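You operate a simulated robot arm through the tools that you are given. There is no shell and no other tool.

You are at the controls of a simulated two-armed robot. One attempt, no reset.

JOB
Make machine 2's air safe and open its lint canister.
Fine: shut the red air lever, then open the white bleed lever and wait for the gauge to reach 0 before you free the two lid latches; leave the lid up.

It is judged by the outcome, as a careful person would: the job done as asked, and still so three seconds after it is handed in. It fails if anything else is knocked over, pushed out of place, dropped, spilled or broken. A push-on lid holds only when it is set on centred and level and pressed home; a screw cap is set on level and turned clockwise until tight.

ROBOT AND FRAMES
Two 7-joint arms with two-finger parallel grippers on one trunk that stands fixed in place. Base frame: the origin is at the foot of the trunk, x ahead of it, y to its left, z up. Lengths are in m, angles in degrees, forces in N, time in s.
The left shoulder is at [0.05, 0.209, 1.271], the right one opposite. With the tool pointing down near the work surface each hand reaches from about 0.1 to 0.82 m from the base axis, measured 20 degrees to its own side. Payload 4.4 kg a hand.
The TCP of each hand is the grasp point between the finger pads, 0.023 m short of the fingertips. In the tool frame z runs along the fingers and y along their closing line. The gripper opens to 0.094 m. The fingers are 0.038 m wide and 0.01 m thick; the gripper's body (0.054 by 0.096 m) begins 0.039 m behind the TCP.
Orientation is told as [roll, pitch, yaw] about the base's x, y, z axes, in that order, counted from this pose: with the fingers straight down and closing along the base's y, the tool's x points along the base's -x, its y along +y and its z along -z.

CONTROLS
- The arms move only by the tool move_arm. It takes "left_steps", "right_steps" or both (then of equal length, played together; a hand with none holds still); each is a list of rows, each an object of numbers (a shift or turn left out is 0, a gripper value left out holds the last): "tx", "ty", "tz": the shift along the tool's x, y, z in mm; "wx", "wy", "wz": the turn, a rotation vector about the tool's x, y, z in degrees; "jaw": the finger opening in mm, from 0 to 94. In form: [{"tx": .., "ty": .., "tz": .., "wx": .., "wy": .., "wz": .., "jaw": ..}, ...]. A call has 1 to 20 rows; each row shifts and turns the commanded pose from where the row before left it, along the tool's axes as they then stand. Rows are played at 5 a second. More than 0.05 m and 8.6 degrees between two rows, or a gripper value outside its range, and nothing of the call is played. A pose out of reach is approached as far as the arm can. The call stops where the force on the tool passes 90 N (or 10 N more than at its start, if that is more) or the arm is blocked; 0.2 s more then pass. Each finger travels about 0.108 m/s and halts on what it meets, pressing with about 27 N; the grip force reading is that of the motor and also rises with nothing between the fingers. The clock runs only during rows and for 0.2 s after the last one: add rows that do not move to give the fingers time. The reply holds the time, the measured pose of the TCP, the force on the tool along the base axes, the opening and the grip force, in the units named above and with some noise, with the torque about the TCP (base axes, N m) and any sound that the robot's microphone picked up, and new pictures: "views" is both (left out), scene, wrist or none (wrist: the cameras of the hands that moved).
- Cameras (640 x 400 px; columns grow to the right, rows downward): "scene" is now at [0.1498, 0.0458, 1.459]; the picture's right is [0.47, -0.88, 0.00], its down [-0.35, -0.19, -0.92] and it looks along [0.81, 0.44, -0.40] (base axes); focal length 214 px, centre (320, 200). "left" rides on the left gripper at [0.087, -0.016, -0.074] in its tool frame; the picture's right is [0.18, 0.98, 0.00], its down [-0.58, 0.11, -0.81] and it looks along [-0.79, 0.15, 0.59] (tool axes); focal length 243 px, centre (320, 200). "right" rides on the right gripper at [0.086, 0.016, -0.074] in its tool frame; the picture's right is [-0.18, 0.98, 0.00], its down [-0.58, -0.11, -0.81] and it looks along [-0.79, -0.15, 0.59] (tool axes); focal length 243 px, centre (320, 200). There is no depth. A picture from a camera that has moved, and an enlarged one, comes with that camera's place and axes in the base frame and with its lens.
- slide_trunk(by): slides the trunk up (or, below 0, down) by that many m; the arms and the scene camera ride with it, the base frame stays. It gives what a move gives, with no picture.
- turn_head(pan, tilt): turns the head with the scene camera to pan (to the left, within 80 degrees either way) and tilt (down, from -29 to 69), counted from straight ahead of the robot. It gives what a move gives, and a new picture of the scene camera.
- enlarge(camera, box): a new picture of the part [left, top, right, bottom] of that camera's present view, enlarged. It takes no simulated time.
- job_done(): hands the job in; it is judged then, once.

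Nothing tells you positions but the pictures and the camera data. Unless the task says otherwise, let go and move clear before handing in.

The tools are called after "Emit:" by a JSON object that holds its "fn" and its "kwargs". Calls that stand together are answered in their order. move_arm: Moves the arms, as the interface text tells. Its arguments: {"type":"object","properties":{"left_steps":{"type":"array"},"right_steps":{"type":"array"},"views":{"type":"string","enum":["both","scene","wrist","none"]}},"required":[]} The other tools are called the same way: slide_trunk (by) moves the trunk up or down; turn_head (pan, tilt) turns the head that bears the scene camera; enlarge (camera, box) takes an enlarged picture of a part of a camera's view; job_done () hands the job in.

At the start:

```text
time: 0.0
left_eef_pos: [0.4168, 0.5012, 1.4294]
left_tcp_rot: [0.0, 0.0, 0.0]
left_wrist_force: [-0.4, -0.4, -0.1]
left_wrist_torque: [0.03, -0.02, -0.01]
left_opening: 0.0942
left_grip_force: 0.1
right_eef_pos: [0.4325, 0.005, 1.3608]
right_tcp_rot: [0.0, -0.1, 0.0]
right_wrist_force: [0.2, 0.1, -0.3]
right_wrist_torque: [-0.04, -0.01, 0.02]
right_opening: 0.0939
right_grip_force: 0.0
trunk travel left (down, up): [-0.35, 0.213]
head pan, tilt (commanded): [28.3, 23.4]
```

scene: 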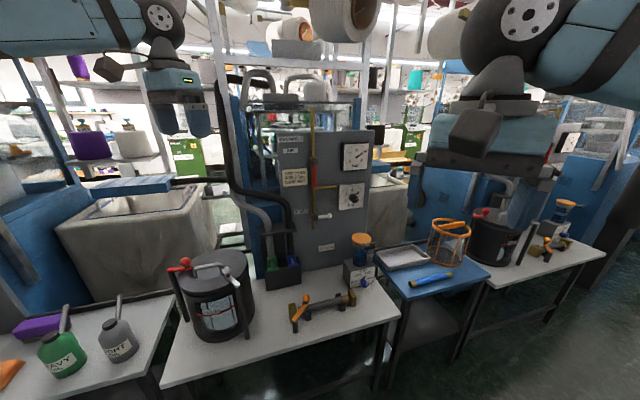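
right: 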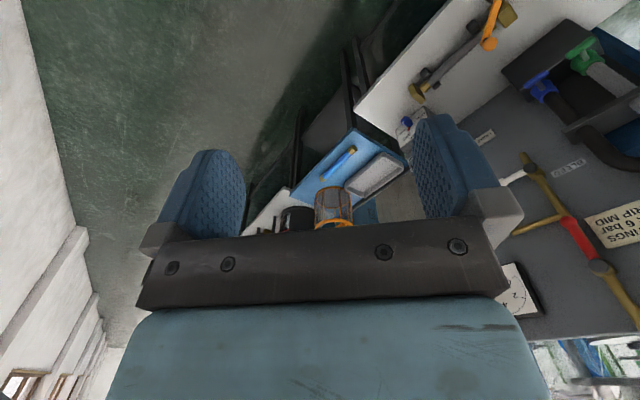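
left: 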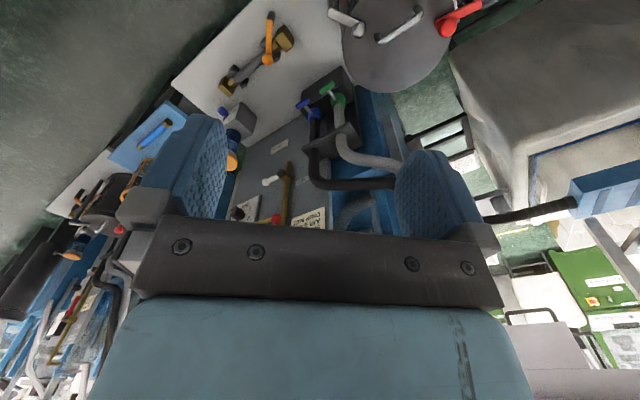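

I see a bench with a grey panel that carries gauges and levers, and a canister on the left. I'll enlarge parts of the scene to find machine 2's label, levers, gauge and latches.

Emit:
{"fn": "enlarge", "kwargs": {"camera": "scene", "box": [260, 100, 400, 280]}}

Emit:
{"fn": "enlarge", "kwargs": {"camera": "scene", "box": [150, 230, 410, 390]}}

Emit:
{"fn": "enlarge", "kwargs": {"camera": "scene", "box": [380, 110, 640, 300]}}

```text
2.22 times, centred on (330, 190) of scene
camera zoom: at [0.1498, 0.0458, 1.459], right [0.47, -0.88, 0.0], down [-0.35, -0.19, -0.92], along [0.81, 0.44, -0.4], focal length 477 px, centre (298, 222)
```

zoom: 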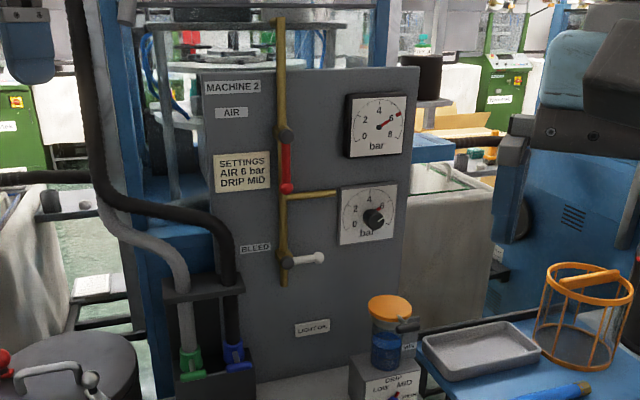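

```text
2.46 times, centred on (280, 310) of scene
camera zoom: at [0.1498, 0.0458, 1.459], right [0.47, -0.88, 0.0], down [-0.35, -0.19, -0.92], along [0.81, 0.44, -0.4], focal length 528 px, centre (418, -71)
```

zoom: 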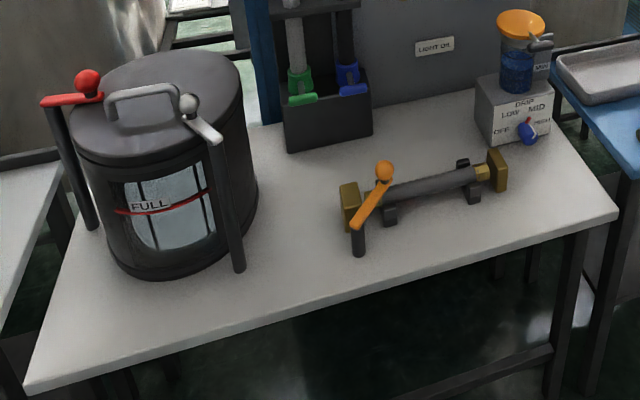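

```text
2.11 times, centred on (510, 205) of scene
camera zoom: at [0.1498, 0.0458, 1.459], right [0.47, -0.88, 0.0], down [-0.35, -0.19, -0.92], along [0.81, 0.44, -0.4], focal length 452 px, centre (-80, 190)
```

zoom: 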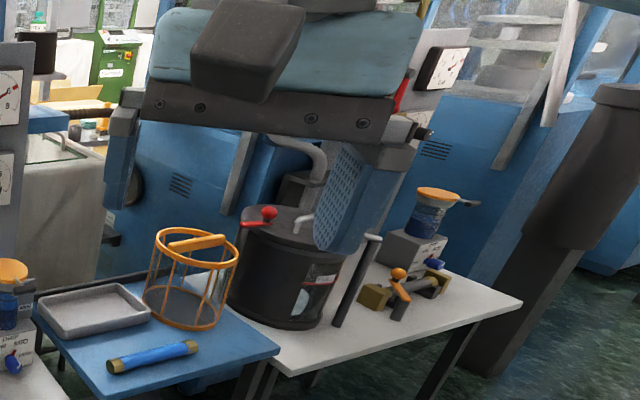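

The panel labelled MACHINE 2 is in front of me, and its canister is the left one, with a red and a white latch. I'll look closer at the levers, gauges, notes and latches before moving.

Emit:
{"fn": "enlarge", "kwargs": {"camera": "scene", "box": [300, 105, 345, 165]}}

Emit:
{"fn": "enlarge", "kwargs": {"camera": "scene", "box": [290, 150, 345, 255]}}

Emit:
{"fn": "enlarge", "kwargs": {"camera": "scene", "box": [335, 130, 385, 220]}}

Emit:
{"fn": "enlarge", "kwargs": {"camera": "scene", "box": [155, 235, 265, 355]}}

Emit:
{"fn": "enlarge", "kwargs": {"camera": "left", "box": [300, 0, 500, 120]}}

Emit:
{"fn": "enlarge", "kwargs": {"camera": "right", "box": [440, 80, 640, 340]}}

```text
6.67 times, centred on (322, 135) of scene
camera zoom: at [0.1498, 0.0458, 1.459], right [0.47, -0.88, 0.0], down [-0.35, -0.19, -0.92], along [0.81, 0.44, -0.4], focal length 1430 px, centre (303, 633)
```

zoom: 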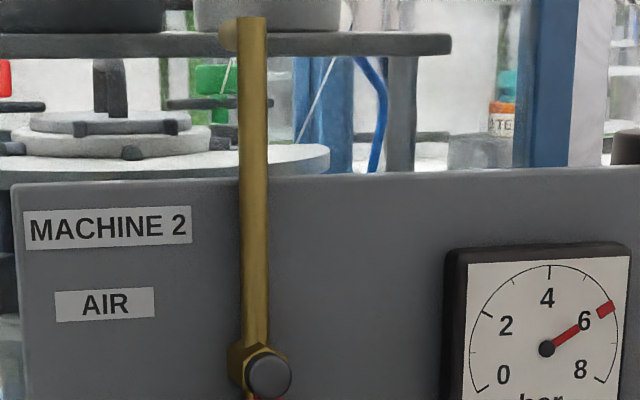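

```text
3.81 times, centred on (318, 202) of scene
camera zoom: at [0.1498, 0.0458, 1.459], right [0.47, -0.88, 0.0], down [-0.35, -0.19, -0.92], along [0.81, 0.44, -0.4], focal length 817 px, centre (330, 190)
```

zoom: 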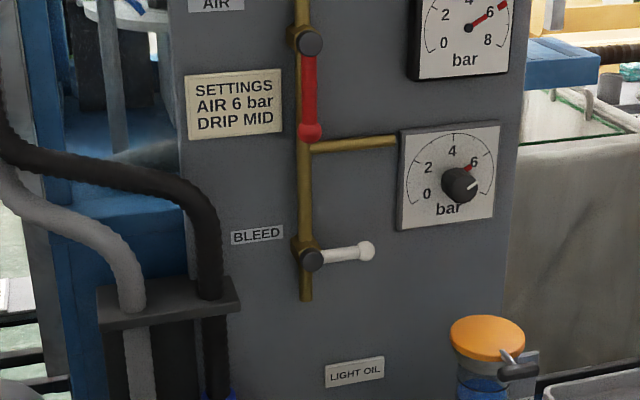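

```text
4.44 times, centred on (360, 175) of scene
camera zoom: at [0.1498, 0.0458, 1.459], right [0.47, -0.88, 0.0], down [-0.35, -0.19, -0.92], along [0.81, 0.44, -0.4], focal length 953 px, centre (142, 311)
```

zoom: 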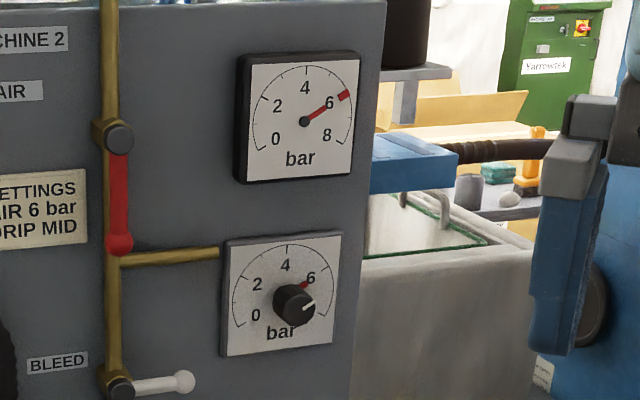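

```text
3.33 times, centred on (210, 295) of scene
camera zoom: at [0.1498, 0.0458, 1.459], right [0.47, -0.88, 0.0], down [-0.35, -0.19, -0.92], along [0.81, 0.44, -0.4], focal length 715 px, centre (687, -117)
```

zoom: 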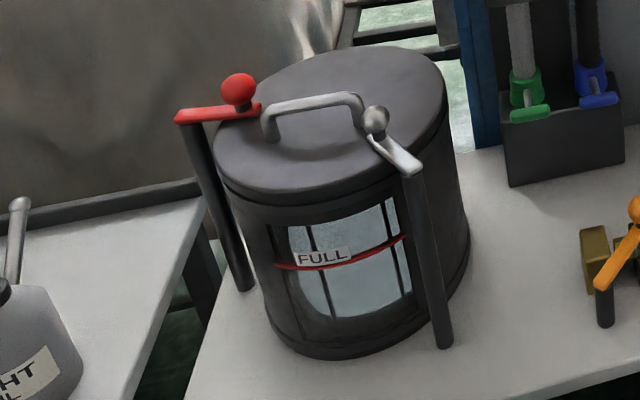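

```text
3.20 times, centred on (400, 60) of left
camera zoom: at [0.3302, 0.4847, 1.5029], right [-0.19, 0.98, 0.0], down [0.58, 0.11, 0.81], along [0.79, 0.15, -0.59], focal length 776 px, centre (64, 648)
```

zoom: 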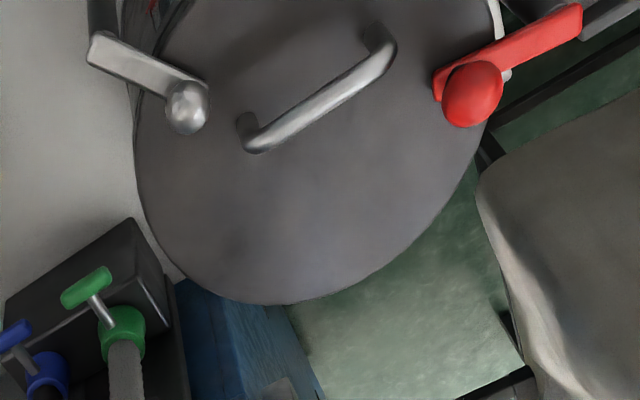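

```text
1.54 times, centred on (540, 210) of right
camera zoom: at [0.3467, 0.0216, 1.4359], right [0.18, 0.98, 0.0], down [0.58, -0.11, 0.81], along [0.79, -0.15, -0.59], focal length 373 px, centre (-18, 185)
```

zoom: 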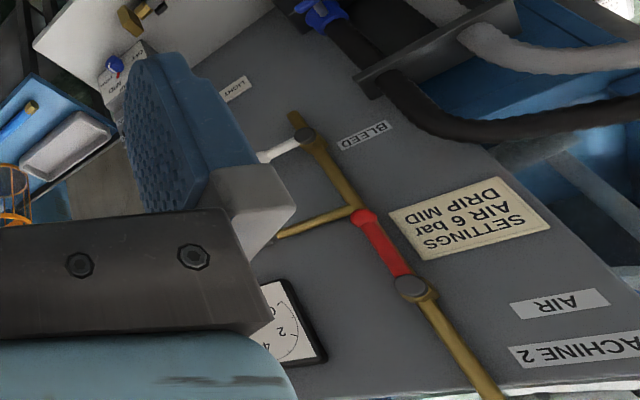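

Machine 2's panel is turned about 45° and sits near x 0.9, y 0.47. The red air lever hangs down along the pipe (open), and the white bleed lever points across the pipe (closed). I'll move the left hand in front of the panel, starting with a shift forward and a yaw.

Emit:
{"fn": "move_arm", "kwargs": {"left_steps": [{"tx": -34, "ty": -17, "tz": 5, "jaw": 0}, {"tx": -34, "ty": -17, "tz": 5}, {"tx": -34, "ty": -17, "tz": 5}, {"tx": -34, "ty": -17, "tz": 5}, {"tx": -34, "ty": -17, "tz": 5}, {"tx": -34, "ty": -17, "tz": 5}, {"wz": -7.5}, {"wz": -7.5}, {"wz": -7.5}, {"wz": -7.5}, {"wz": -7.5}, {"wz": -7.5}], "views": "both"}}

```text
time: 2.6
left_eef_pos: [0.621, 0.4001, 1.3998]
left_tcp_rot: [-0.1, 0.0, 45.2]
left_wrist_force: [0.9, 1.0, -0.7]
left_wrist_torque: [0.0, -0.02, -0.02]
left_opening: 0.0
left_grip_force: 26.3
right_eef_pos: [0.4322, 0.006, 1.362]
right_tcp_rot: [-0.1, 0.0, 0.0]
right_wrist_force: [0.5, -0.5, -0.2]
right_wrist_torque: [-0.01, 0.02, 0.01]
right_opening: 0.0941
right_grip_force: 0.1
trunk travel left (down, up): [-0.35, 0.213]
head pan, tilt (commanded): [28.3, 23.4]
camera scene: at [0.1496, 0.0458, 1.4591], right [0.47, -0.88, 0.0], down [-0.35, -0.19, -0.92], along [0.81, 0.44, -0.4], focal length 214 px, centre (320, 200)
camera left: at [0.5711, 0.3265, 1.4732], right [-0.83, 0.56, 0.0], down [0.33, 0.49, 0.81], along [0.45, 0.67, -0.59], focal length 243 px, centre (320, 200)
```

scene: 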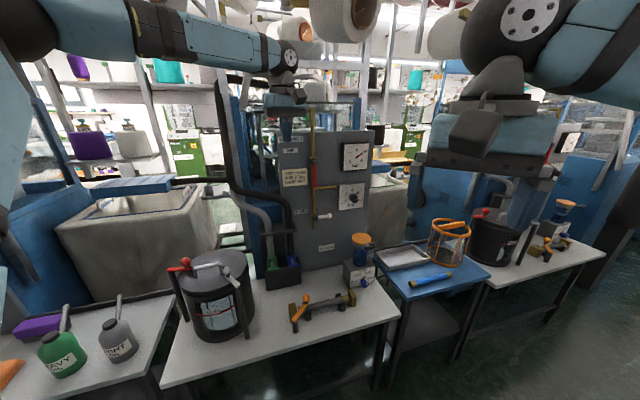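
left: 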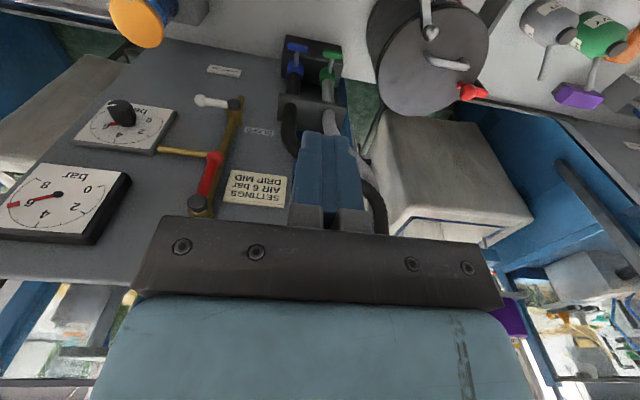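

The left wrist camera now shows the panel well. I'll enlarge it to fix the lever positions before tilting the hand.

Emit:
{"fn": "enlarge", "kwargs": {"camera": "left", "box": [140, 80, 300, 220]}}

Emit:
{"fn": "enlarge", "kwargs": {"camera": "left", "box": [340, 0, 540, 125]}}

Emit:
{"fn": "enlarge", "kwargs": {"camera": "left", "box": [0, 80, 150, 260]}}

```text
2.86 times, centred on (220, 150) of left
camera zoom: at [0.5711, 0.3265, 1.4732], right [-0.83, 0.56, 0.0], down [0.33, 0.49, 0.81], along [0.45, 0.67, -0.59], focal length 693 px, centre (606, 343)
```

zoom: 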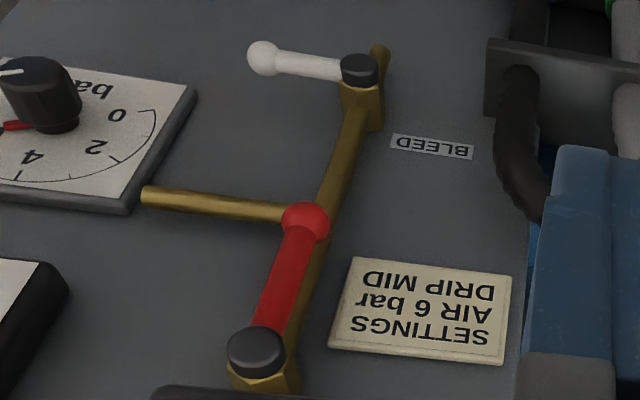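

```text
3.20 times, centred on (440, 62) of left
camera zoom: at [0.5711, 0.3265, 1.4732], right [-0.83, 0.56, 0.0], down [0.33, 0.49, 0.81], along [0.45, 0.67, -0.59], focal length 776 px, centre (-64, 640)
```

zoom: 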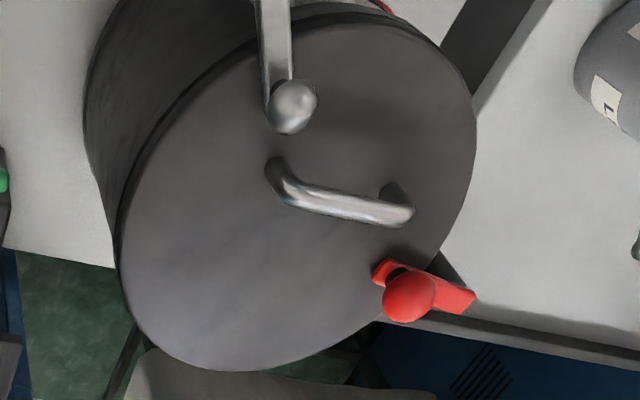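

```text
2.22 times, centred on (75, 170) of left
camera zoom: at [0.5711, 0.3265, 1.4732], right [-0.83, 0.56, 0.0], down [0.33, 0.49, 0.81], along [0.45, 0.67, -0.59], focal length 539 px, centre (864, 267)
```

zoom: 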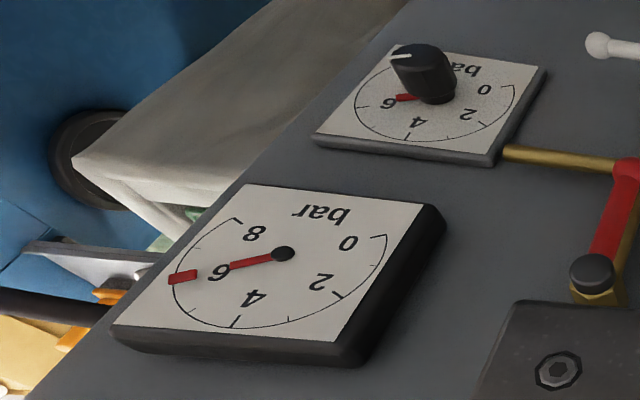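

The levers are now fixed: red pivot at about [0.895, 0.470, 1.259] with its ball at z 1.157, and white pivot at z 1.000 with its ball 7 cm to the right. Next I'll tilt the closed gripper to point at the panel.

Emit:
{"fn": "move_arm", "kwargs": {"left_steps": [{"wy": -7.5}, {"wy": -7.5}, {"wy": -7.5}, {"wy": -7.5}, {"wy": -7.5}, {"wy": -7.5}, {"wy": -7.5}, {"wy": -7.5}, {"wy": -7.5}, {"wy": -7.5}, {"wy": -7.5}, {"wy": -7.5}], "views": "both"}}

```text
time: 5.2
left_eef_pos: [0.6224, 0.4002, 1.3989]
left_tcp_rot: [-172.1, -89.9, -142.8]
left_wrist_force: [0.1, -0.8, -0.2]
left_wrist_torque: [-0.01, -0.02, 0.0]
left_opening: 0.0
left_grip_force: 27.1
right_eef_pos: [0.4341, 0.006, 1.3609]
right_tcp_rot: [0.1, 0.0, 0.1]
right_wrist_force: [0.2, -0.3, 0.1]
right_wrist_torque: [-0.02, 0.0, 0.01]
right_opening: 0.0943
right_grip_force: 0.0
trunk travel left (down, up): [-0.35, 0.213]
head pan, tilt (commanded): [28.3, 23.4]
camera scene: at [0.1505, 0.0461, 1.459], right [0.47, -0.88, 0.0], down [-0.35, -0.19, -0.92], along [0.81, 0.44, -0.4], focal length 214 px, centre (320, 200)
camera left: at [0.58, 0.3353, 1.3109], right [-0.7, 0.69, -0.18], down [-0.65, -0.49, 0.58], along [0.31, 0.52, 0.79], focal length 243 px, centre (320, 200)
```

scene: 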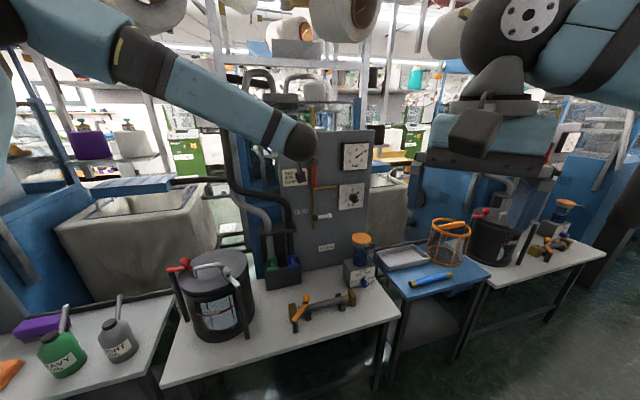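
left: 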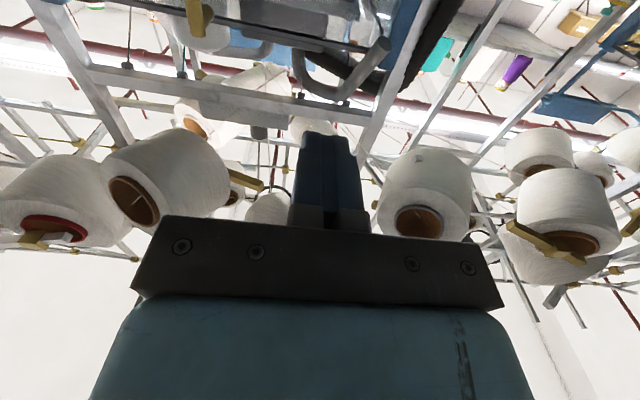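

The hand now points at the panel, but its own camera looks upward. I'll bring the left hand to the left of the red lever, still clear of the panel, and turn the right hand so its camera watches the levers.

Emit:
{"fn": "move_arm", "kwargs": {"left_steps": [{"tx": 39, "ty": -14.7, "tz": 22.8}, {"tx": 39, "ty": -14.7, "tz": 22.8}, {"tx": 39, "ty": -14.7, "tz": 22.8}, {"tx": 39, "ty": -14.7, "tz": 22.8}, {"tx": 39, "ty": -14.7, "tz": 22.8}, {"tx": 39, "ty": -14.7, "tz": 22.8}], "right_steps": [{"wz": -7}, {"wz": -7}, {"wz": -7}, {"wz": -7}, {"wz": -7}, {"wz": -7}], "views": "both"}}

```text
time: 6.6
left_eef_pos: [0.7746, 0.44, 1.1699]
left_tcp_rot: [-56.0, -90.0, 101.0]
left_wrist_force: [0.3, 0.3, 0.2]
left_wrist_torque: [0.0, 0.02, 0.0]
left_opening: 0.0
left_grip_force: 27.0
left hand out of reach, approached as far as the arm can: row 6
right_eef_pos: [0.4347, 0.0056, 1.3614]
right_tcp_rot: [0.0, 0.0, 42.1]
right_wrist_force: [0.3, -0.4, -0.3]
right_wrist_torque: [-0.02, 0.0, 0.02]
right_opening: 0.094
right_grip_force: 0.0
trunk travel left (down, up): [-0.35, 0.213]
head pan, tilt (commanded): [28.3, 23.4]
camera scene: at [0.1507, 0.0458, 1.4589], right [0.47, -0.88, 0.0], down [-0.35, -0.19, -0.92], along [0.81, 0.44, -0.4], focal length 214 px, centre (320, 200)
camera right: at [0.3593, -0.0407, 1.4362], right [-0.52, 0.85, 0.0], down [0.51, 0.31, 0.81], along [0.69, 0.42, -0.59], focal length 243 px, centre (320, 200)
camera left: at [0.7321, 0.3746, 1.0829], right [-0.7, 0.69, -0.18], down [-0.65, -0.49, 0.58], along [0.31, 0.52, 0.79], focal length 243 px, centre (320, 200)
```

scene: 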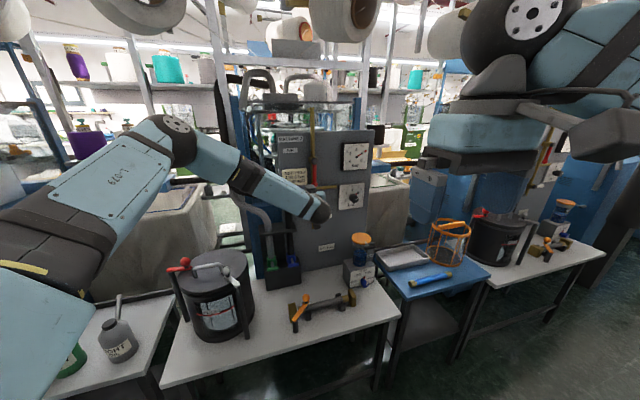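
right: 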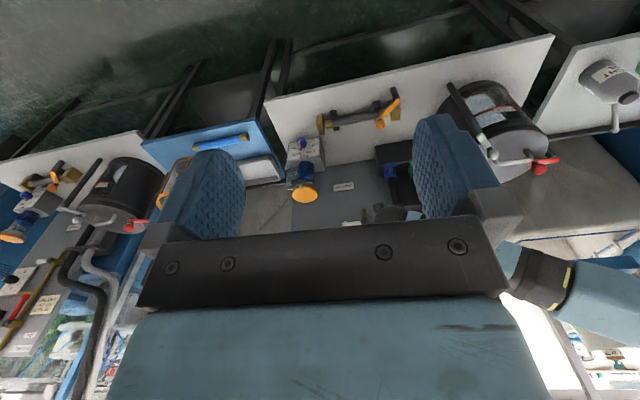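
left: 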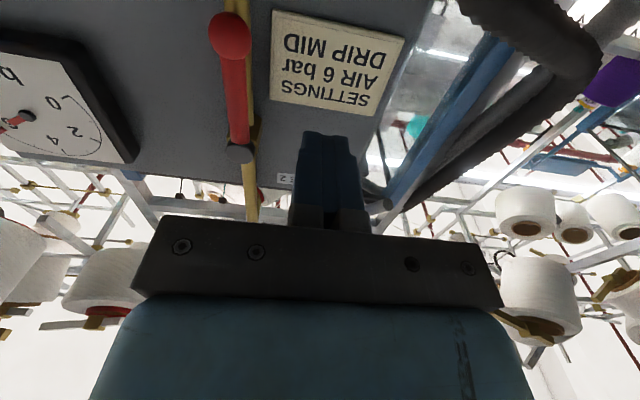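

The hand stopped at a joint limit at this yaw, just in front of the panel. I'll reduce the yaw to about 20°, which still lets the fingertips push the red lever, and go closer in part.

Emit:
{"fn": "move_arm", "kwargs": {"left_steps": [{"wx": 8.3}, {"wx": 8.3}, {"wx": 8.4}, {}, {"tz": 20, "ty": 6}, {"tz": 20, "ty": 6}], "right_steps": [{"wz": 7}, {"wz": 7}, {"wz": 7}, {"wz": 5}, {}, {}], "views": "both"}}

```text
time: 8.0
left_eef_pos: [0.8063, 0.4662, 1.1709]
left_tcp_rot: [130.1, -90.0, -110.3]
left_wrist_force: [0.1, 0.4, 0.3]
left_wrist_torque: [0.03, -0.01, 0.01]
left_opening: 0.0
left_grip_force: 26.8
right_eef_pos: [0.4328, 0.0055, 1.3608]
right_tcp_rot: [0.0, 0.0, 15.9]
right_wrist_force: [-0.9, 0.0, 0.4]
right_wrist_torque: [-0.01, 0.03, -0.02]
right_opening: 0.0941
right_grip_force: 0.1
trunk travel left (down, up): [-0.35, 0.213]
head pan, tilt (commanded): [28.3, 23.4]
camera scene: at [0.1502, 0.0458, 1.459], right [0.47, -0.88, 0.0], down [-0.35, -0.19, -0.92], along [0.81, 0.44, -0.4], focal length 214 px, centre (320, 200)
camera right: at [0.3466, -0.0025, 1.4359], right [-0.09, 1.0, 0.0], down [0.59, 0.05, 0.81], along [0.8, 0.07, -0.59], focal length 243 px, centre (320, 200)
camera left: at [0.7415, 0.4243, 1.0847], right [-0.34, 0.92, -0.18], down [-0.79, -0.17, 0.58], along [0.5, 0.34, 0.79], focal length 243 px, centre (320, 200)
```

scene: 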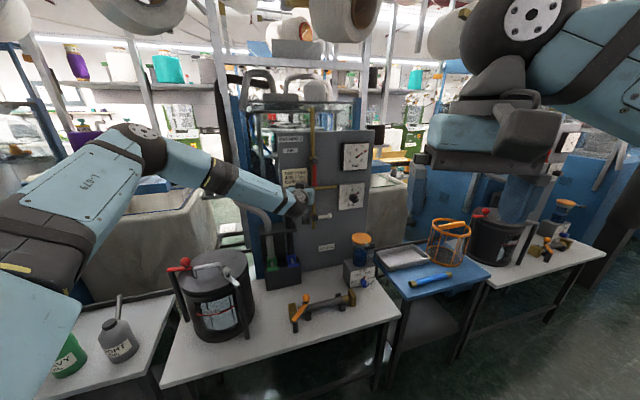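
right: 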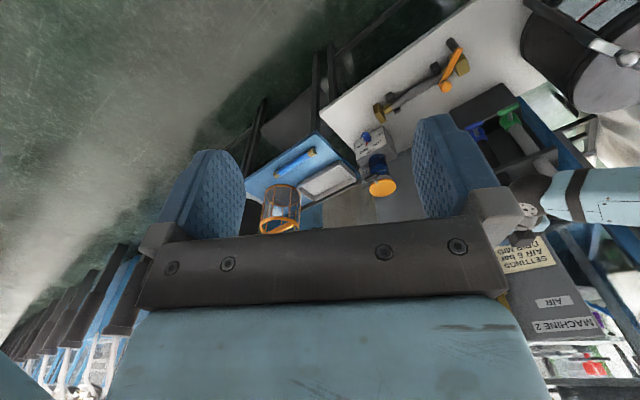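
left: 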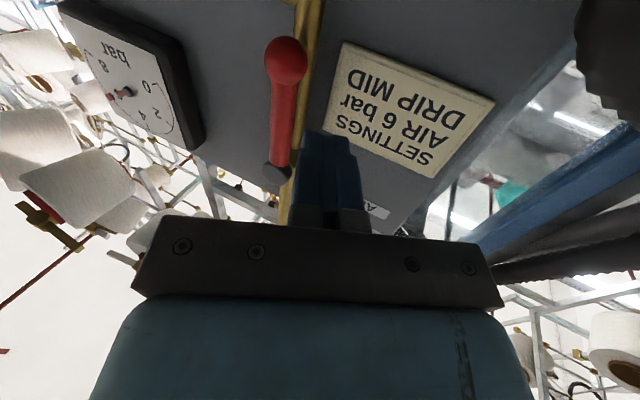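

The yaw change worked and the scene camera still sees the lever. I'll move in to the left side of the red ball, stopping about 1.5 cm short of contact.

Emit:
{"fn": "move_arm", "kwargs": {"left_steps": [{"tz": 17, "ty": 4}, {"tz": 17, "ty": 4}, {"tz": 14, "ty": 4}], "views": "wrist"}}

Emit:
{"fn": "enlarge", "kwargs": {"camera": "scene", "box": [270, 100, 380, 240]}}

```text
time: 8.8
left_eef_pos: [0.8479, 0.4937, 1.1719]
left_tcp_rot: [-125.8, -90.0, 145.9]
left_wrist_force: [0.0, 0.3, 0.4]
left_wrist_torque: [-0.02, -0.02, 0.04]
left_opening: 0.0
left_grip_force: 27.1
right_eef_pos: [0.4337, 0.0059, 1.3617]
right_tcp_rot: [0.0, 0.0, 16.1]
right_wrist_force: [-0.8, 0.3, -0.1]
right_wrist_torque: [0.0, 0.03, 0.02]
right_opening: 0.094
right_grip_force: 0.0
trunk travel left (down, up): [-0.35, 0.213]
head pan, tilt (commanded): [28.3, 23.4]
camera left: at [0.782, 0.4528, 1.0849], right [-0.34, 0.92, -0.18], down [-0.8, -0.17, 0.58], along [0.5, 0.34, 0.79], focal length 243 px, centre (320, 200)
```

left: 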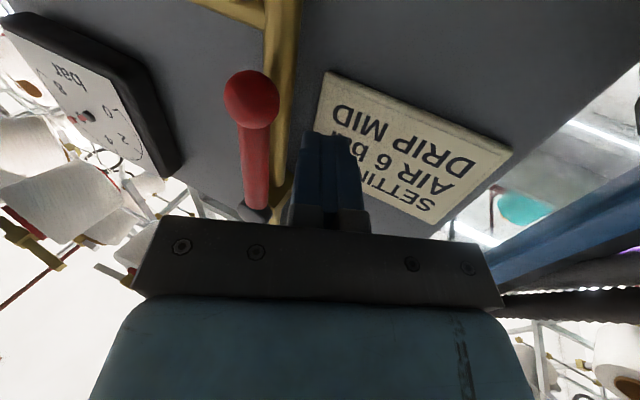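

```text
2.86 times, centred on (325, 170) of scene
camera zoom: at [0.1501, 0.0457, 1.459], right [0.47, -0.88, 0.0], down [-0.35, -0.19, -0.92], along [0.81, 0.44, -0.4], focal length 613 px, centre (306, 286)
```

zoom: 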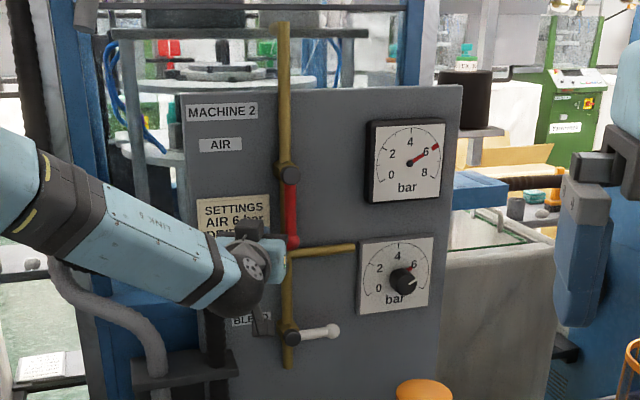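

The fingertips are about 2.5 cm left of the red ball and level with it. I'll push it gently to the right and watch the force to learn which way the valve turns.

Emit:
{"fn": "move_arm", "kwargs": {"left_steps": [{"tz": 3.4, "ty": -7.2}, {"tz": 3.4, "ty": -7.2}, {"tz": 2.5, "ty": -5.4}, {"tz": 2.1, "ty": -4.5}], "views": "wrist"}}

Emit:
{"fn": "enlarge", "kwargs": {"camera": "scene", "box": [270, 100, 380, 240]}}

```text
time: 9.8
left_eef_pos: [0.8579, 0.4765, 1.1762]
left_tcp_rot: [-94.6, -90.0, 114.7]
left_wrist_force: [-2.3, 3.0, -1.1]
left_wrist_torque: [0.07, 0.04, 0.09]
left_opening: 0.0
left_grip_force: 26.9
left hand out of reach, approached as far as the arm can: row 3, 4
right_eef_pos: [0.4334, 0.0063, 1.3618]
right_tcp_rot: [0.0, 0.0, 15.9]
right_wrist_force: [0.4, -0.7, -0.7]
right_wrist_torque: [0.01, 0.05, 0.01]
right_opening: 0.0938
right_grip_force: 0.0
trunk travel left (down, up): [-0.35, 0.213]
head pan, tilt (commanded): [28.3, 23.4]
camera left: at [0.7931, 0.4354, 1.0897], right [-0.34, 0.92, -0.18], down [-0.79, -0.17, 0.58], along [0.5, 0.34, 0.79], focal length 243 px, centre (320, 200)
```

left: 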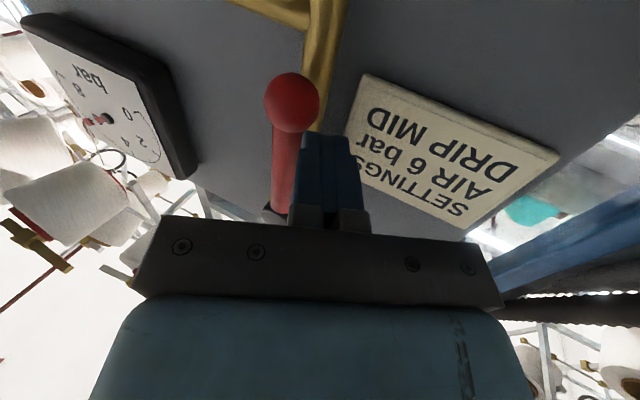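

```text
2.86 times, centred on (325, 170) of scene
camera zoom: at [0.1497, 0.0466, 1.459], right [0.47, -0.88, 0.0], down [-0.35, -0.19, -0.92], along [0.81, 0.44, -0.4], focal length 613 px, centre (306, 286)
```

zoom: 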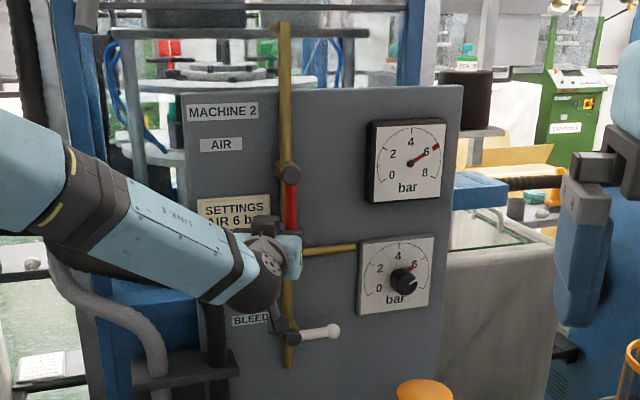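

The arm reached a posture limit just before touching the lever. I'll back off and test, clear of the panel, whether a straight-ahead hand can cover the whole lever arc.

Emit:
{"fn": "move_arm", "kwargs": {"left_steps": [{"tz": -20}, {"tz": -20}, {"tz": -20}, {"wx": 7}, {"wx": 7}, {"wx": 6}, {"ty": -20, "tx": -10}, {"ty": -20, "tx": -10}, {"ty": -20, "tx": -10}, {"ty": -20, "tx": -10}], "views": "scene"}}

```text
time: 12.0
left_eef_pos: [0.8039, 0.3734, 1.2178]
left_tcp_rot: [146.0, -89.9, -145.9]
left_wrist_force: [0.3, -0.7, -0.3]
left_wrist_torque: [0.0, -0.03, 0.01]
left_opening: 0.0
left_grip_force: 27.2
right_eef_pos: [0.4337, 0.0056, 1.3625]
right_tcp_rot: [0.0, 0.1, 16.0]
right_wrist_force: [-0.5, 0.1, 0.0]
right_wrist_torque: [-0.02, 0.01, 0.0]
right_opening: 0.0938
right_grip_force: 0.2
trunk travel left (down, up): [-0.35, 0.213]
head pan, tilt (commanded): [28.3, 23.4]
camera scene: at [0.1497, 0.0451, 1.4591], right [0.47, -0.88, 0.0], down [-0.35, -0.19, -0.92], along [0.81, 0.44, -0.4], focal length 214 px, centre (320, 200)
```

scene: 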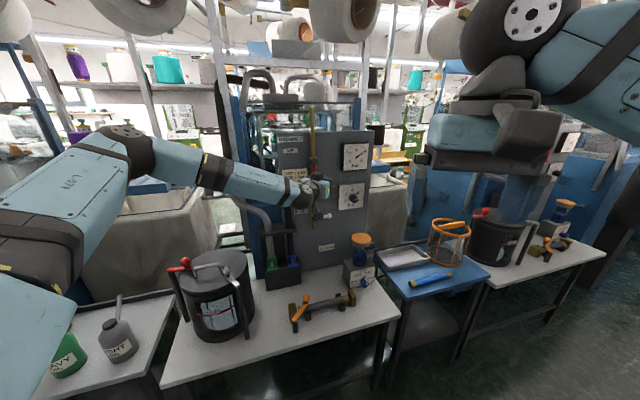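

The straight-ahead hand moves freely. I'll test reach further forward toward the end of the arc, still clear of the levers.

Emit:
{"fn": "move_arm", "kwargs": {"left_steps": [{"tz": 25, "ty": 3, "tx": -2}, {"tz": 25, "ty": 3, "tx": -3}, {"tz": 25, "ty": 3, "tx": -3}, {"tz": 25, "ty": 3, "tx": -2}], "views": "both"}}

```text
time: 13.0
left_eef_pos: [0.8907, 0.3914, 1.231]
left_tcp_rot: [-55.9, -90.0, 55.9]
left_wrist_force: [0.2, 0.8, 0.0]
left_wrist_torque: [-0.03, 0.02, 0.02]
left_opening: 0.0003
left_grip_force: 26.9
left hand out of reach, approached as far as the arm can: row 4
right_eef_pos: [0.4321, 0.0063, 1.3612]
right_tcp_rot: [0.0, 0.0, 16.0]
right_wrist_force: [0.0, 0.0, 0.5]
right_wrist_torque: [0.01, 0.03, -0.02]
right_opening: 0.0938
right_grip_force: 0.1
trunk travel left (down, up): [-0.35, 0.213]
head pan, tilt (commanded): [28.3, 23.4]
camera scene: at [0.1496, 0.0461, 1.459], right [0.47, -0.88, 0.0], down [-0.35, -0.19, -0.92], along [0.81, 0.44, -0.4], focal length 214 px, centre (320, 200)
camera left: at [0.8156, 0.3742, 1.1443], right [0.0, 0.98, -0.18], down [-0.81, 0.11, 0.58], along [0.59, 0.15, 0.79], focal length 243 px, centre (320, 200)
```

scene: 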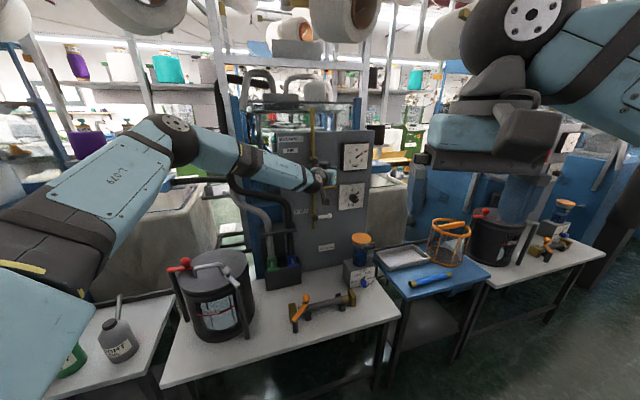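
left: 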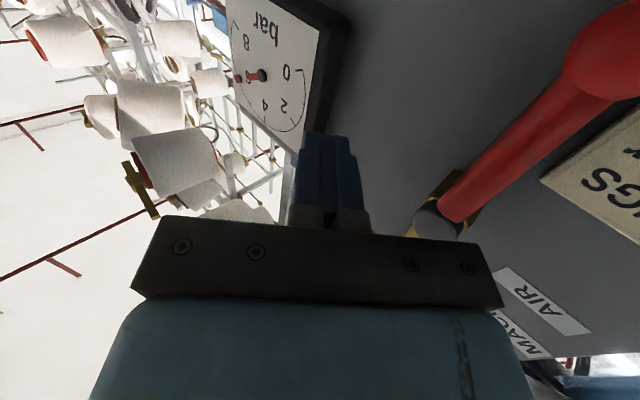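

The reach ended early, though the elbow still looks well bent, so a wrist joint is probably at its limit. I'll back off slightly, roll the hand about its own axis and see if that frees it.

Emit:
{"fn": "move_arm", "kwargs": {"left_steps": [{"tz": -20}, {"wz": 8}, {"wz": 8}, {"wz": 8}, {"wz": 8}, {"wz": 8}, {"tz": 10}, {"tz": 10}, {"tz": 10}, {"tz": 10}], "views": "scene"}}

```text
time: 15.2
left_eef_pos: [0.8973, 0.3961, 1.2381]
left_tcp_rot: [90.0, -50.0, -89.9]
left_wrist_force: [-0.3, 1.4, -0.1]
left_wrist_torque: [-0.01, 0.01, -0.01]
left_opening: 0.0005
left_grip_force: 26.9
left hand out of reach, approached as far as the arm can: row 9, 10
right_eef_pos: [0.4333, 0.0054, 1.3627]
right_tcp_rot: [0.0, 0.0, 16.0]
right_wrist_force: [0.0, 0.3, 0.0]
right_wrist_torque: [0.0, -0.01, 0.03]
right_opening: 0.0941
right_grip_force: 0.0
trunk travel left (down, up): [-0.35, 0.213]
head pan, tilt (commanded): [28.3, 23.4]
camera scene: at [0.15, 0.0458, 1.459], right [0.47, -0.88, 0.0], down [-0.35, -0.19, -0.92], along [0.81, 0.44, -0.4], focal length 214 px, centre (320, 200)
```

scene: 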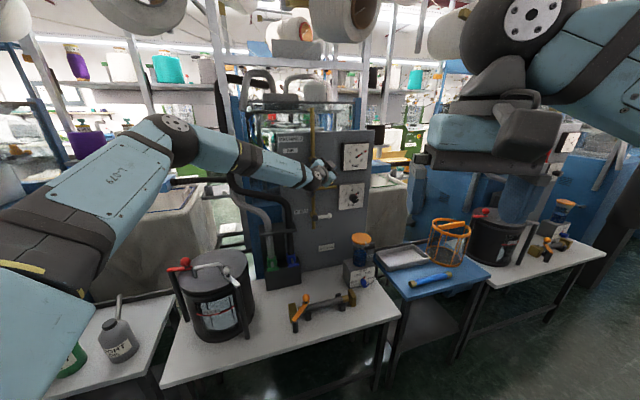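

Rolling barely helped, so the limit is likely the wrist straightening. I'll back off, undo the roll, tilt the hand 30° downward and test the forward reach again.

Emit:
{"fn": "move_arm", "kwargs": {"left_steps": [{"tz": -30}, {"wz": -8}, {"wz": -8}, {"wz": -8}, {"wz": -8}, {"wz": -8}, {"wy": 7.5}, {"wy": 7.5}, {"wy": 7.5}, {"wy": 7.5}, {"tz": 8.66, "tx": -5}, {"tz": 8.66, "tx": -5}, {"tz": 8.66, "tx": -5}, {"tz": 8.66, "tx": -5}, {"tz": 8.66, "tx": -5}, {"tz": 8.66, "tx": -5}], "views": "both"}}

```text
time: 18.6
left_eef_pos: [0.9046, 0.4027, 1.2442]
left_tcp_rot: [0.0, -59.9, 0.1]
left_wrist_force: [1.5, 0.2, 0.6]
left_wrist_torque: [0.01, 0.01, 0.01]
left_opening: 0.0001
left_grip_force: 27.2
left hand out of reach, approached as far as the arm can: row 14, 15, 16
right_eef_pos: [0.4335, 0.0053, 1.3605]
right_tcp_rot: [0.0, -0.1, 16.0]
right_wrist_force: [0.0, 0.5, -0.9]
right_wrist_torque: [-0.01, -0.03, 0.0]
right_opening: 0.0941
right_grip_force: 0.1
trunk travel left (down, up): [-0.35, 0.213]
head pan, tilt (commanded): [28.3, 23.4]
camera scene: at [0.15, 0.0459, 1.459], right [0.47, -0.88, 0.0], down [-0.35, -0.19, -0.92], along [0.81, 0.44, -0.4], focal length 214 px, centre (320, 200)
camera left: at [0.7959, 0.3851, 1.2057], right [-0.09, 0.98, -0.16], down [-0.41, 0.11, 0.91], along [0.91, 0.15, 0.39], focal length 243 px, centre (320, 200)
```

scene: 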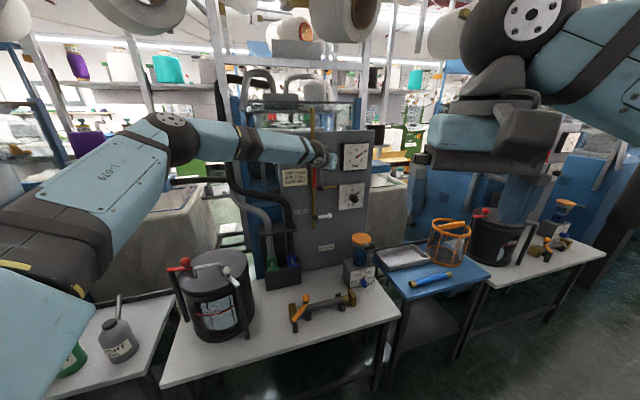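
left: 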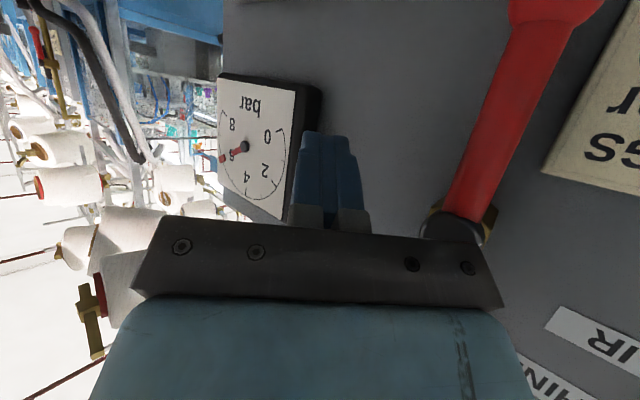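

Tilting gave a bit more reach, and the arm seems to reach further when the target is higher relative to the shoulder. I'll retract and lower the trunk to bring the shoulder closer to lever height.

Emit:
{"fn": "move_arm", "kwargs": {"left_steps": [{"tz": -26, "tx": 15}, {"tz": -26, "tx": 15}, {"tz": -26, "tx": 15}], "views": "none"}}

Emit:
{"fn": "slide_trunk", "kwargs": {"by": -0.12}}

```text
time: 19.4
left_eef_pos: [0.8135, 0.4022, 1.2439]
left_tcp_rot: [0.0, -60.0, 0.0]
left_wrist_force: [-0.2, 0.5, 0.3]
left_wrist_torque: [0.0, 0.03, 0.01]
left_opening: 0.0
left_grip_force: 26.4
right_eef_pos: [0.4319, 0.0068, 1.362]
right_tcp_rot: [0.0, 0.0, 16.0]
right_wrist_force: [-1.0, 0.8, 0.6]
right_wrist_torque: [-0.03, -0.02, -0.01]
right_opening: 0.0939
right_grip_force: 0.0
trunk travel left (down, up): [-0.35, 0.213]
head pan, tilt (commanded): [28.3, 23.4]
```

```text
time: 20.9
left_eef_pos: [0.814, 0.4006, 1.1229]
left_tcp_rot: [-0.1, -60.1, 0.0]
left_wrist_force: [0.7, 0.2, 0.3]
left_wrist_torque: [0.0, -0.03, 0.0]
left_opening: 0.0
left_grip_force: 27.0
right_eef_pos: [0.4337, 0.0048, 1.2421]
right_tcp_rot: [0.0, 0.0, 16.1]
right_wrist_force: [-0.5, 0.3, -0.4]
right_wrist_torque: [-0.01, 0.03, 0.01]
right_opening: 0.094
right_grip_force: 0.2
trunk travel left (down, up): [-0.23, 0.333]
head pan, tilt (commanded): [28.3, 23.4]
```

Emit:
{"fn": "move_arm", "kwargs": {"left_steps": [{"tz": -20, "tx": -34.7}, {"tz": -20, "tx": -34.7}, {"tz": -20, "tx": -34.7}, {"tz": 26, "tx": -15}, {"tz": 26, "tx": -15}, {"tz": 17.3, "tx": -10}, {"tz": 8.66, "tx": -5}, {"tz": 8.66, "tx": -5}, {"tz": 8.66, "tx": -5}, {"tz": 8.66, "tx": -5}], "views": "scene"}}

```text
time: 23.1
left_eef_pos: [0.9121, 0.4058, 1.244]
left_tcp_rot: [0.0, -60.0, 0.2]
left_wrist_force: [-0.3, 0.1, -0.2]
left_wrist_torque: [0.01, 0.01, 0.01]
left_opening: 0.0
left_grip_force: 26.9
left hand out of reach, approached as far as the arm can: row 9, 10
right_eef_pos: [0.4338, 0.005, 1.2415]
right_tcp_rot: [-0.1, 0.0, 16.0]
right_wrist_force: [0.5, 0.4, 0.8]
right_wrist_torque: [0.01, 0.02, -0.02]
right_opening: 0.094
right_grip_force: 0.1
trunk travel left (down, up): [-0.23, 0.333]
head pan, tilt (commanded): [28.3, 23.4]
camera scene: at [0.15, 0.046, 1.339], right [0.47, -0.88, 0.0], down [-0.35, -0.19, -0.92], along [0.81, 0.44, -0.4], focal length 214 px, centre (320, 200)
```

scene: 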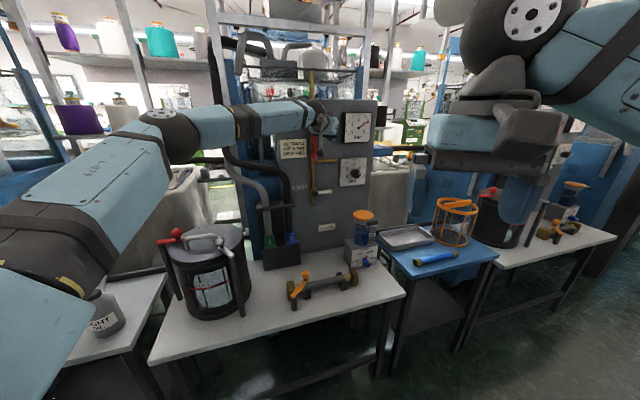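

Lowering the trunk helped a little (reach grew about 1–2 cm). I'll retract and lower it further, then test again.

Emit:
{"fn": "move_arm", "kwargs": {"left_steps": [{"tz": -26, "tx": 15}, {"tz": -26, "tx": 15}, {"tz": -26, "tx": 15}], "views": "none"}}

Emit:
{"fn": "slide_trunk", "kwargs": {"by": -0.13}}

Emit:
{"fn": "move_arm", "kwargs": {"left_steps": [{"tz": -20, "tx": -34.7}, {"tz": -20, "tx": -34.7}, {"tz": -20, "tx": -34.7}, {"tz": 26, "tx": -15}, {"tz": 26, "tx": -15}, {"tz": 17.3, "tx": -10}, {"tz": 8.66, "tx": -5}, {"tz": 8.66, "tx": -5}, {"tz": 8.66, "tx": -5}, {"tz": 8.66, "tx": -5}], "views": "both"}}

```text
time: 23.9
left_eef_pos: [0.82, 0.4026, 1.2431]
left_tcp_rot: [-0.1, -60.2, 0.3]
left_wrist_force: [-0.4, 0.2, 0.1]
left_wrist_torque: [-0.04, -0.01, -0.01]
left_opening: 0.0
left_grip_force: 27.5
right_eef_pos: [0.4314, 0.0049, 1.2416]
right_tcp_rot: [-0.1, 0.0, 16.0]
right_wrist_force: [0.1, -1.0, -1.2]
right_wrist_torque: [0.03, -0.04, 0.02]
right_opening: 0.0939
right_grip_force: 0.0
trunk travel left (down, up): [-0.23, 0.333]
head pan, tilt (commanded): [28.3, 23.4]
```

```text
time: 25.5
left_eef_pos: [0.8208, 0.4036, 1.1117]
left_tcp_rot: [0.1, -60.0, 0.1]
left_wrist_force: [1.0, 0.4, 0.0]
left_wrist_torque: [0.03, 0.0, 0.02]
left_opening: 0.0
left_grip_force: 26.9
right_eef_pos: [0.4338, 0.0055, 1.1116]
right_tcp_rot: [0.0, 0.0, 16.0]
right_wrist_force: [-0.9, -0.3, -1.1]
right_wrist_torque: [0.0, 0.03, 0.01]
right_opening: 0.0938
right_grip_force: 0.1
trunk travel left (down, up): [-0.1, 0.463]
head pan, tilt (commanded): [28.3, 23.4]
```

```text
time: 27.7
left_eef_pos: [0.8925, 0.4156, 1.2143]
left_tcp_rot: [0.0, -60.1, 0.0]
left_wrist_force: [0.1, 0.3, -0.2]
left_wrist_torque: [0.02, 0.02, -0.02]
left_opening: 0.0
left_grip_force: 27.0
left hand out of reach, approached as far as the arm can: row 6, 7, 8, 9, 10
right_eef_pos: [0.4332, 0.0062, 1.1112]
right_tcp_rot: [-0.1, 0.0, 16.0]
right_wrist_force: [0.6, 0.1, 0.3]
right_wrist_torque: [0.0, 0.01, 0.02]
right_opening: 0.094
right_grip_force: 0.0
trunk travel left (down, up): [-0.1, 0.463]
head pan, tilt (commanded): [28.3, 23.4]
camera scene: at [0.1496, 0.0457, 1.2091], right [0.47, -0.88, 0.0], down [-0.35, -0.19, -0.92], along [0.81, 0.44, -0.4], focal length 214 px, centre (320, 200)
camera left: at [0.783, 0.3988, 1.1759], right [-0.09, 0.98, -0.16], down [-0.41, 0.11, 0.91], along [0.91, 0.15, 0.39], focal length 243 px, centre (320, 200)
```

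scene: 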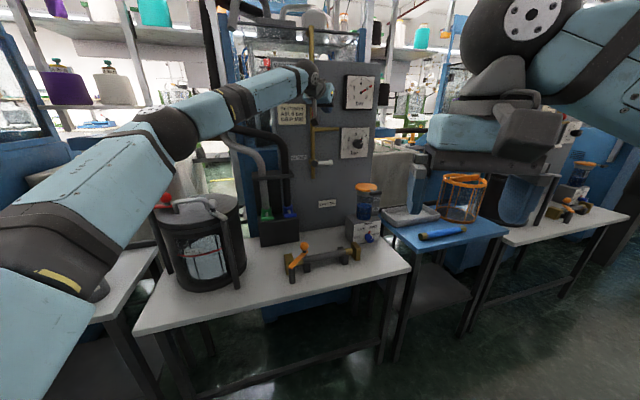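
left: 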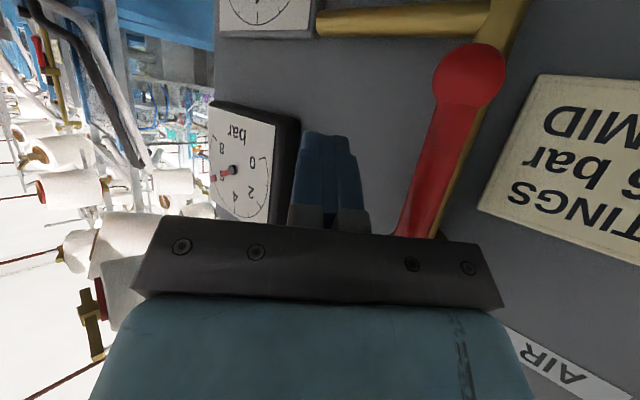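

The elbow stays in the same place in all these pictures, so the upper arm is stuck at a limit in this posture. I'll retract, raise the trunk and rebuild the posture from a tool-down, far-reach pose before tilting up again.

Emit:
{"fn": "move_arm", "kwargs": {"left_steps": [{"tz": -31.7, "tx": 18.3}, {"tz": -31.7, "tx": 18.3}, {"tz": -31.7, "tx": 18.3}], "views": "none"}}

Emit:
{"fn": "slide_trunk", "kwargs": {"by": 0.25}}

Emit:
{"fn": "move_arm", "kwargs": {"left_steps": [{"wy": 7.5}, {"wy": 7.5}, {"wy": 7.5}, {"wy": 7.5}, {"wy": 7.5}, {"wy": 7.5}, {"wy": 7.5}, {"wy": 7.5}, {"tz": 48}, {"tz": 48}, {"tz": 48}, {"tz": 48}, {"tz": 48}, {"tz": 48}, {"tz": 48}], "views": "both"}}

```text
time: 28.5
left_eef_pos: [0.7802, 0.4194, 1.2148]
left_tcp_rot: [-0.1, -60.1, 0.2]
left_wrist_force: [-0.3, -0.2, -0.2]
left_wrist_torque: [0.02, -0.01, -0.03]
left_opening: 0.0
left_grip_force: 27.2
right_eef_pos: [0.4325, 0.0049, 1.1124]
right_tcp_rot: [0.0, -0.1, 16.1]
right_wrist_force: [-0.5, 0.3, -0.3]
right_wrist_torque: [0.0, -0.04, 0.01]
right_opening: 0.0939
right_grip_force: 0.0
trunk travel left (down, up): [-0.1, 0.463]
head pan, tilt (commanded): [28.3, 23.4]
```

```text
time: 31.1
left_eef_pos: [0.7819, 0.418, 1.4638]
left_tcp_rot: [-0.1, -60.0, 0.0]
left_wrist_force: [0.6, -0.1, 0.3]
left_wrist_torque: [-0.01, -0.03, 0.02]
left_opening: 0.0
left_grip_force: 26.5
right_eef_pos: [0.4337, 0.0044, 1.3613]
right_tcp_rot: [0.0, 0.0, 16.0]
right_wrist_force: [-0.4, -0.1, 0.3]
right_wrist_torque: [0.02, 0.04, 0.0]
right_opening: 0.0942
right_grip_force: 0.1
trunk travel left (down, up): [-0.35, 0.213]
head pan, tilt (commanded): [28.3, 23.4]
```

```text
time: 34.3
left_eef_pos: [0.8059, 0.4964, 1.1327]
left_tcp_rot: [-0.3, -11.2, 0.2]
left_wrist_force: [1.0, -0.1, -0.8]
left_wrist_torque: [-0.08, 0.01, 0.01]
left_opening: 0.0
left_grip_force: 27.1
left hand out of reach, approached as far as the arm can: row 6, 7, 8, 15
right_eef_pos: [0.4368, 0.0097, 1.3597]
right_tcp_rot: [-0.1, 0.2, 16.0]
right_wrist_force: [0.6, 0.7, -1.2]
right_wrist_torque: [-0.03, 0.03, -0.01]
right_opening: 0.0941
right_grip_force: 0.0
trunk travel left (down, up): [-0.35, 0.213]
head pan, tilt (commanded): [28.3, 23.4]
camera scene: at [0.1532, 0.0511, 1.4583], right [0.47, -0.88, 0.0], down [-0.35, -0.19, -0.92], along [0.81, 0.43, -0.4], focal length 214 px, centre (320, 200)
camera left: at [0.7053, 0.4792, 1.1891], right [-0.18, 0.98, -0.04], down [0.41, 0.11, 0.9], along [0.89, 0.15, -0.43], focal length 243 px, centre (320, 200)
```

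scene: 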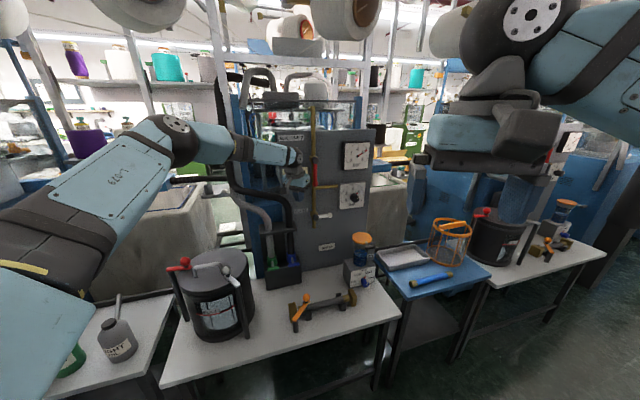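
left: 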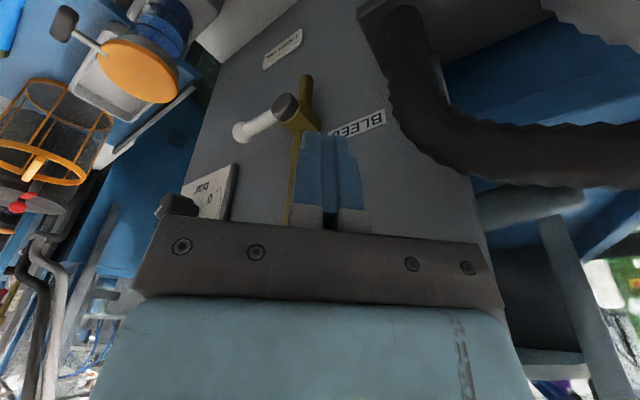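

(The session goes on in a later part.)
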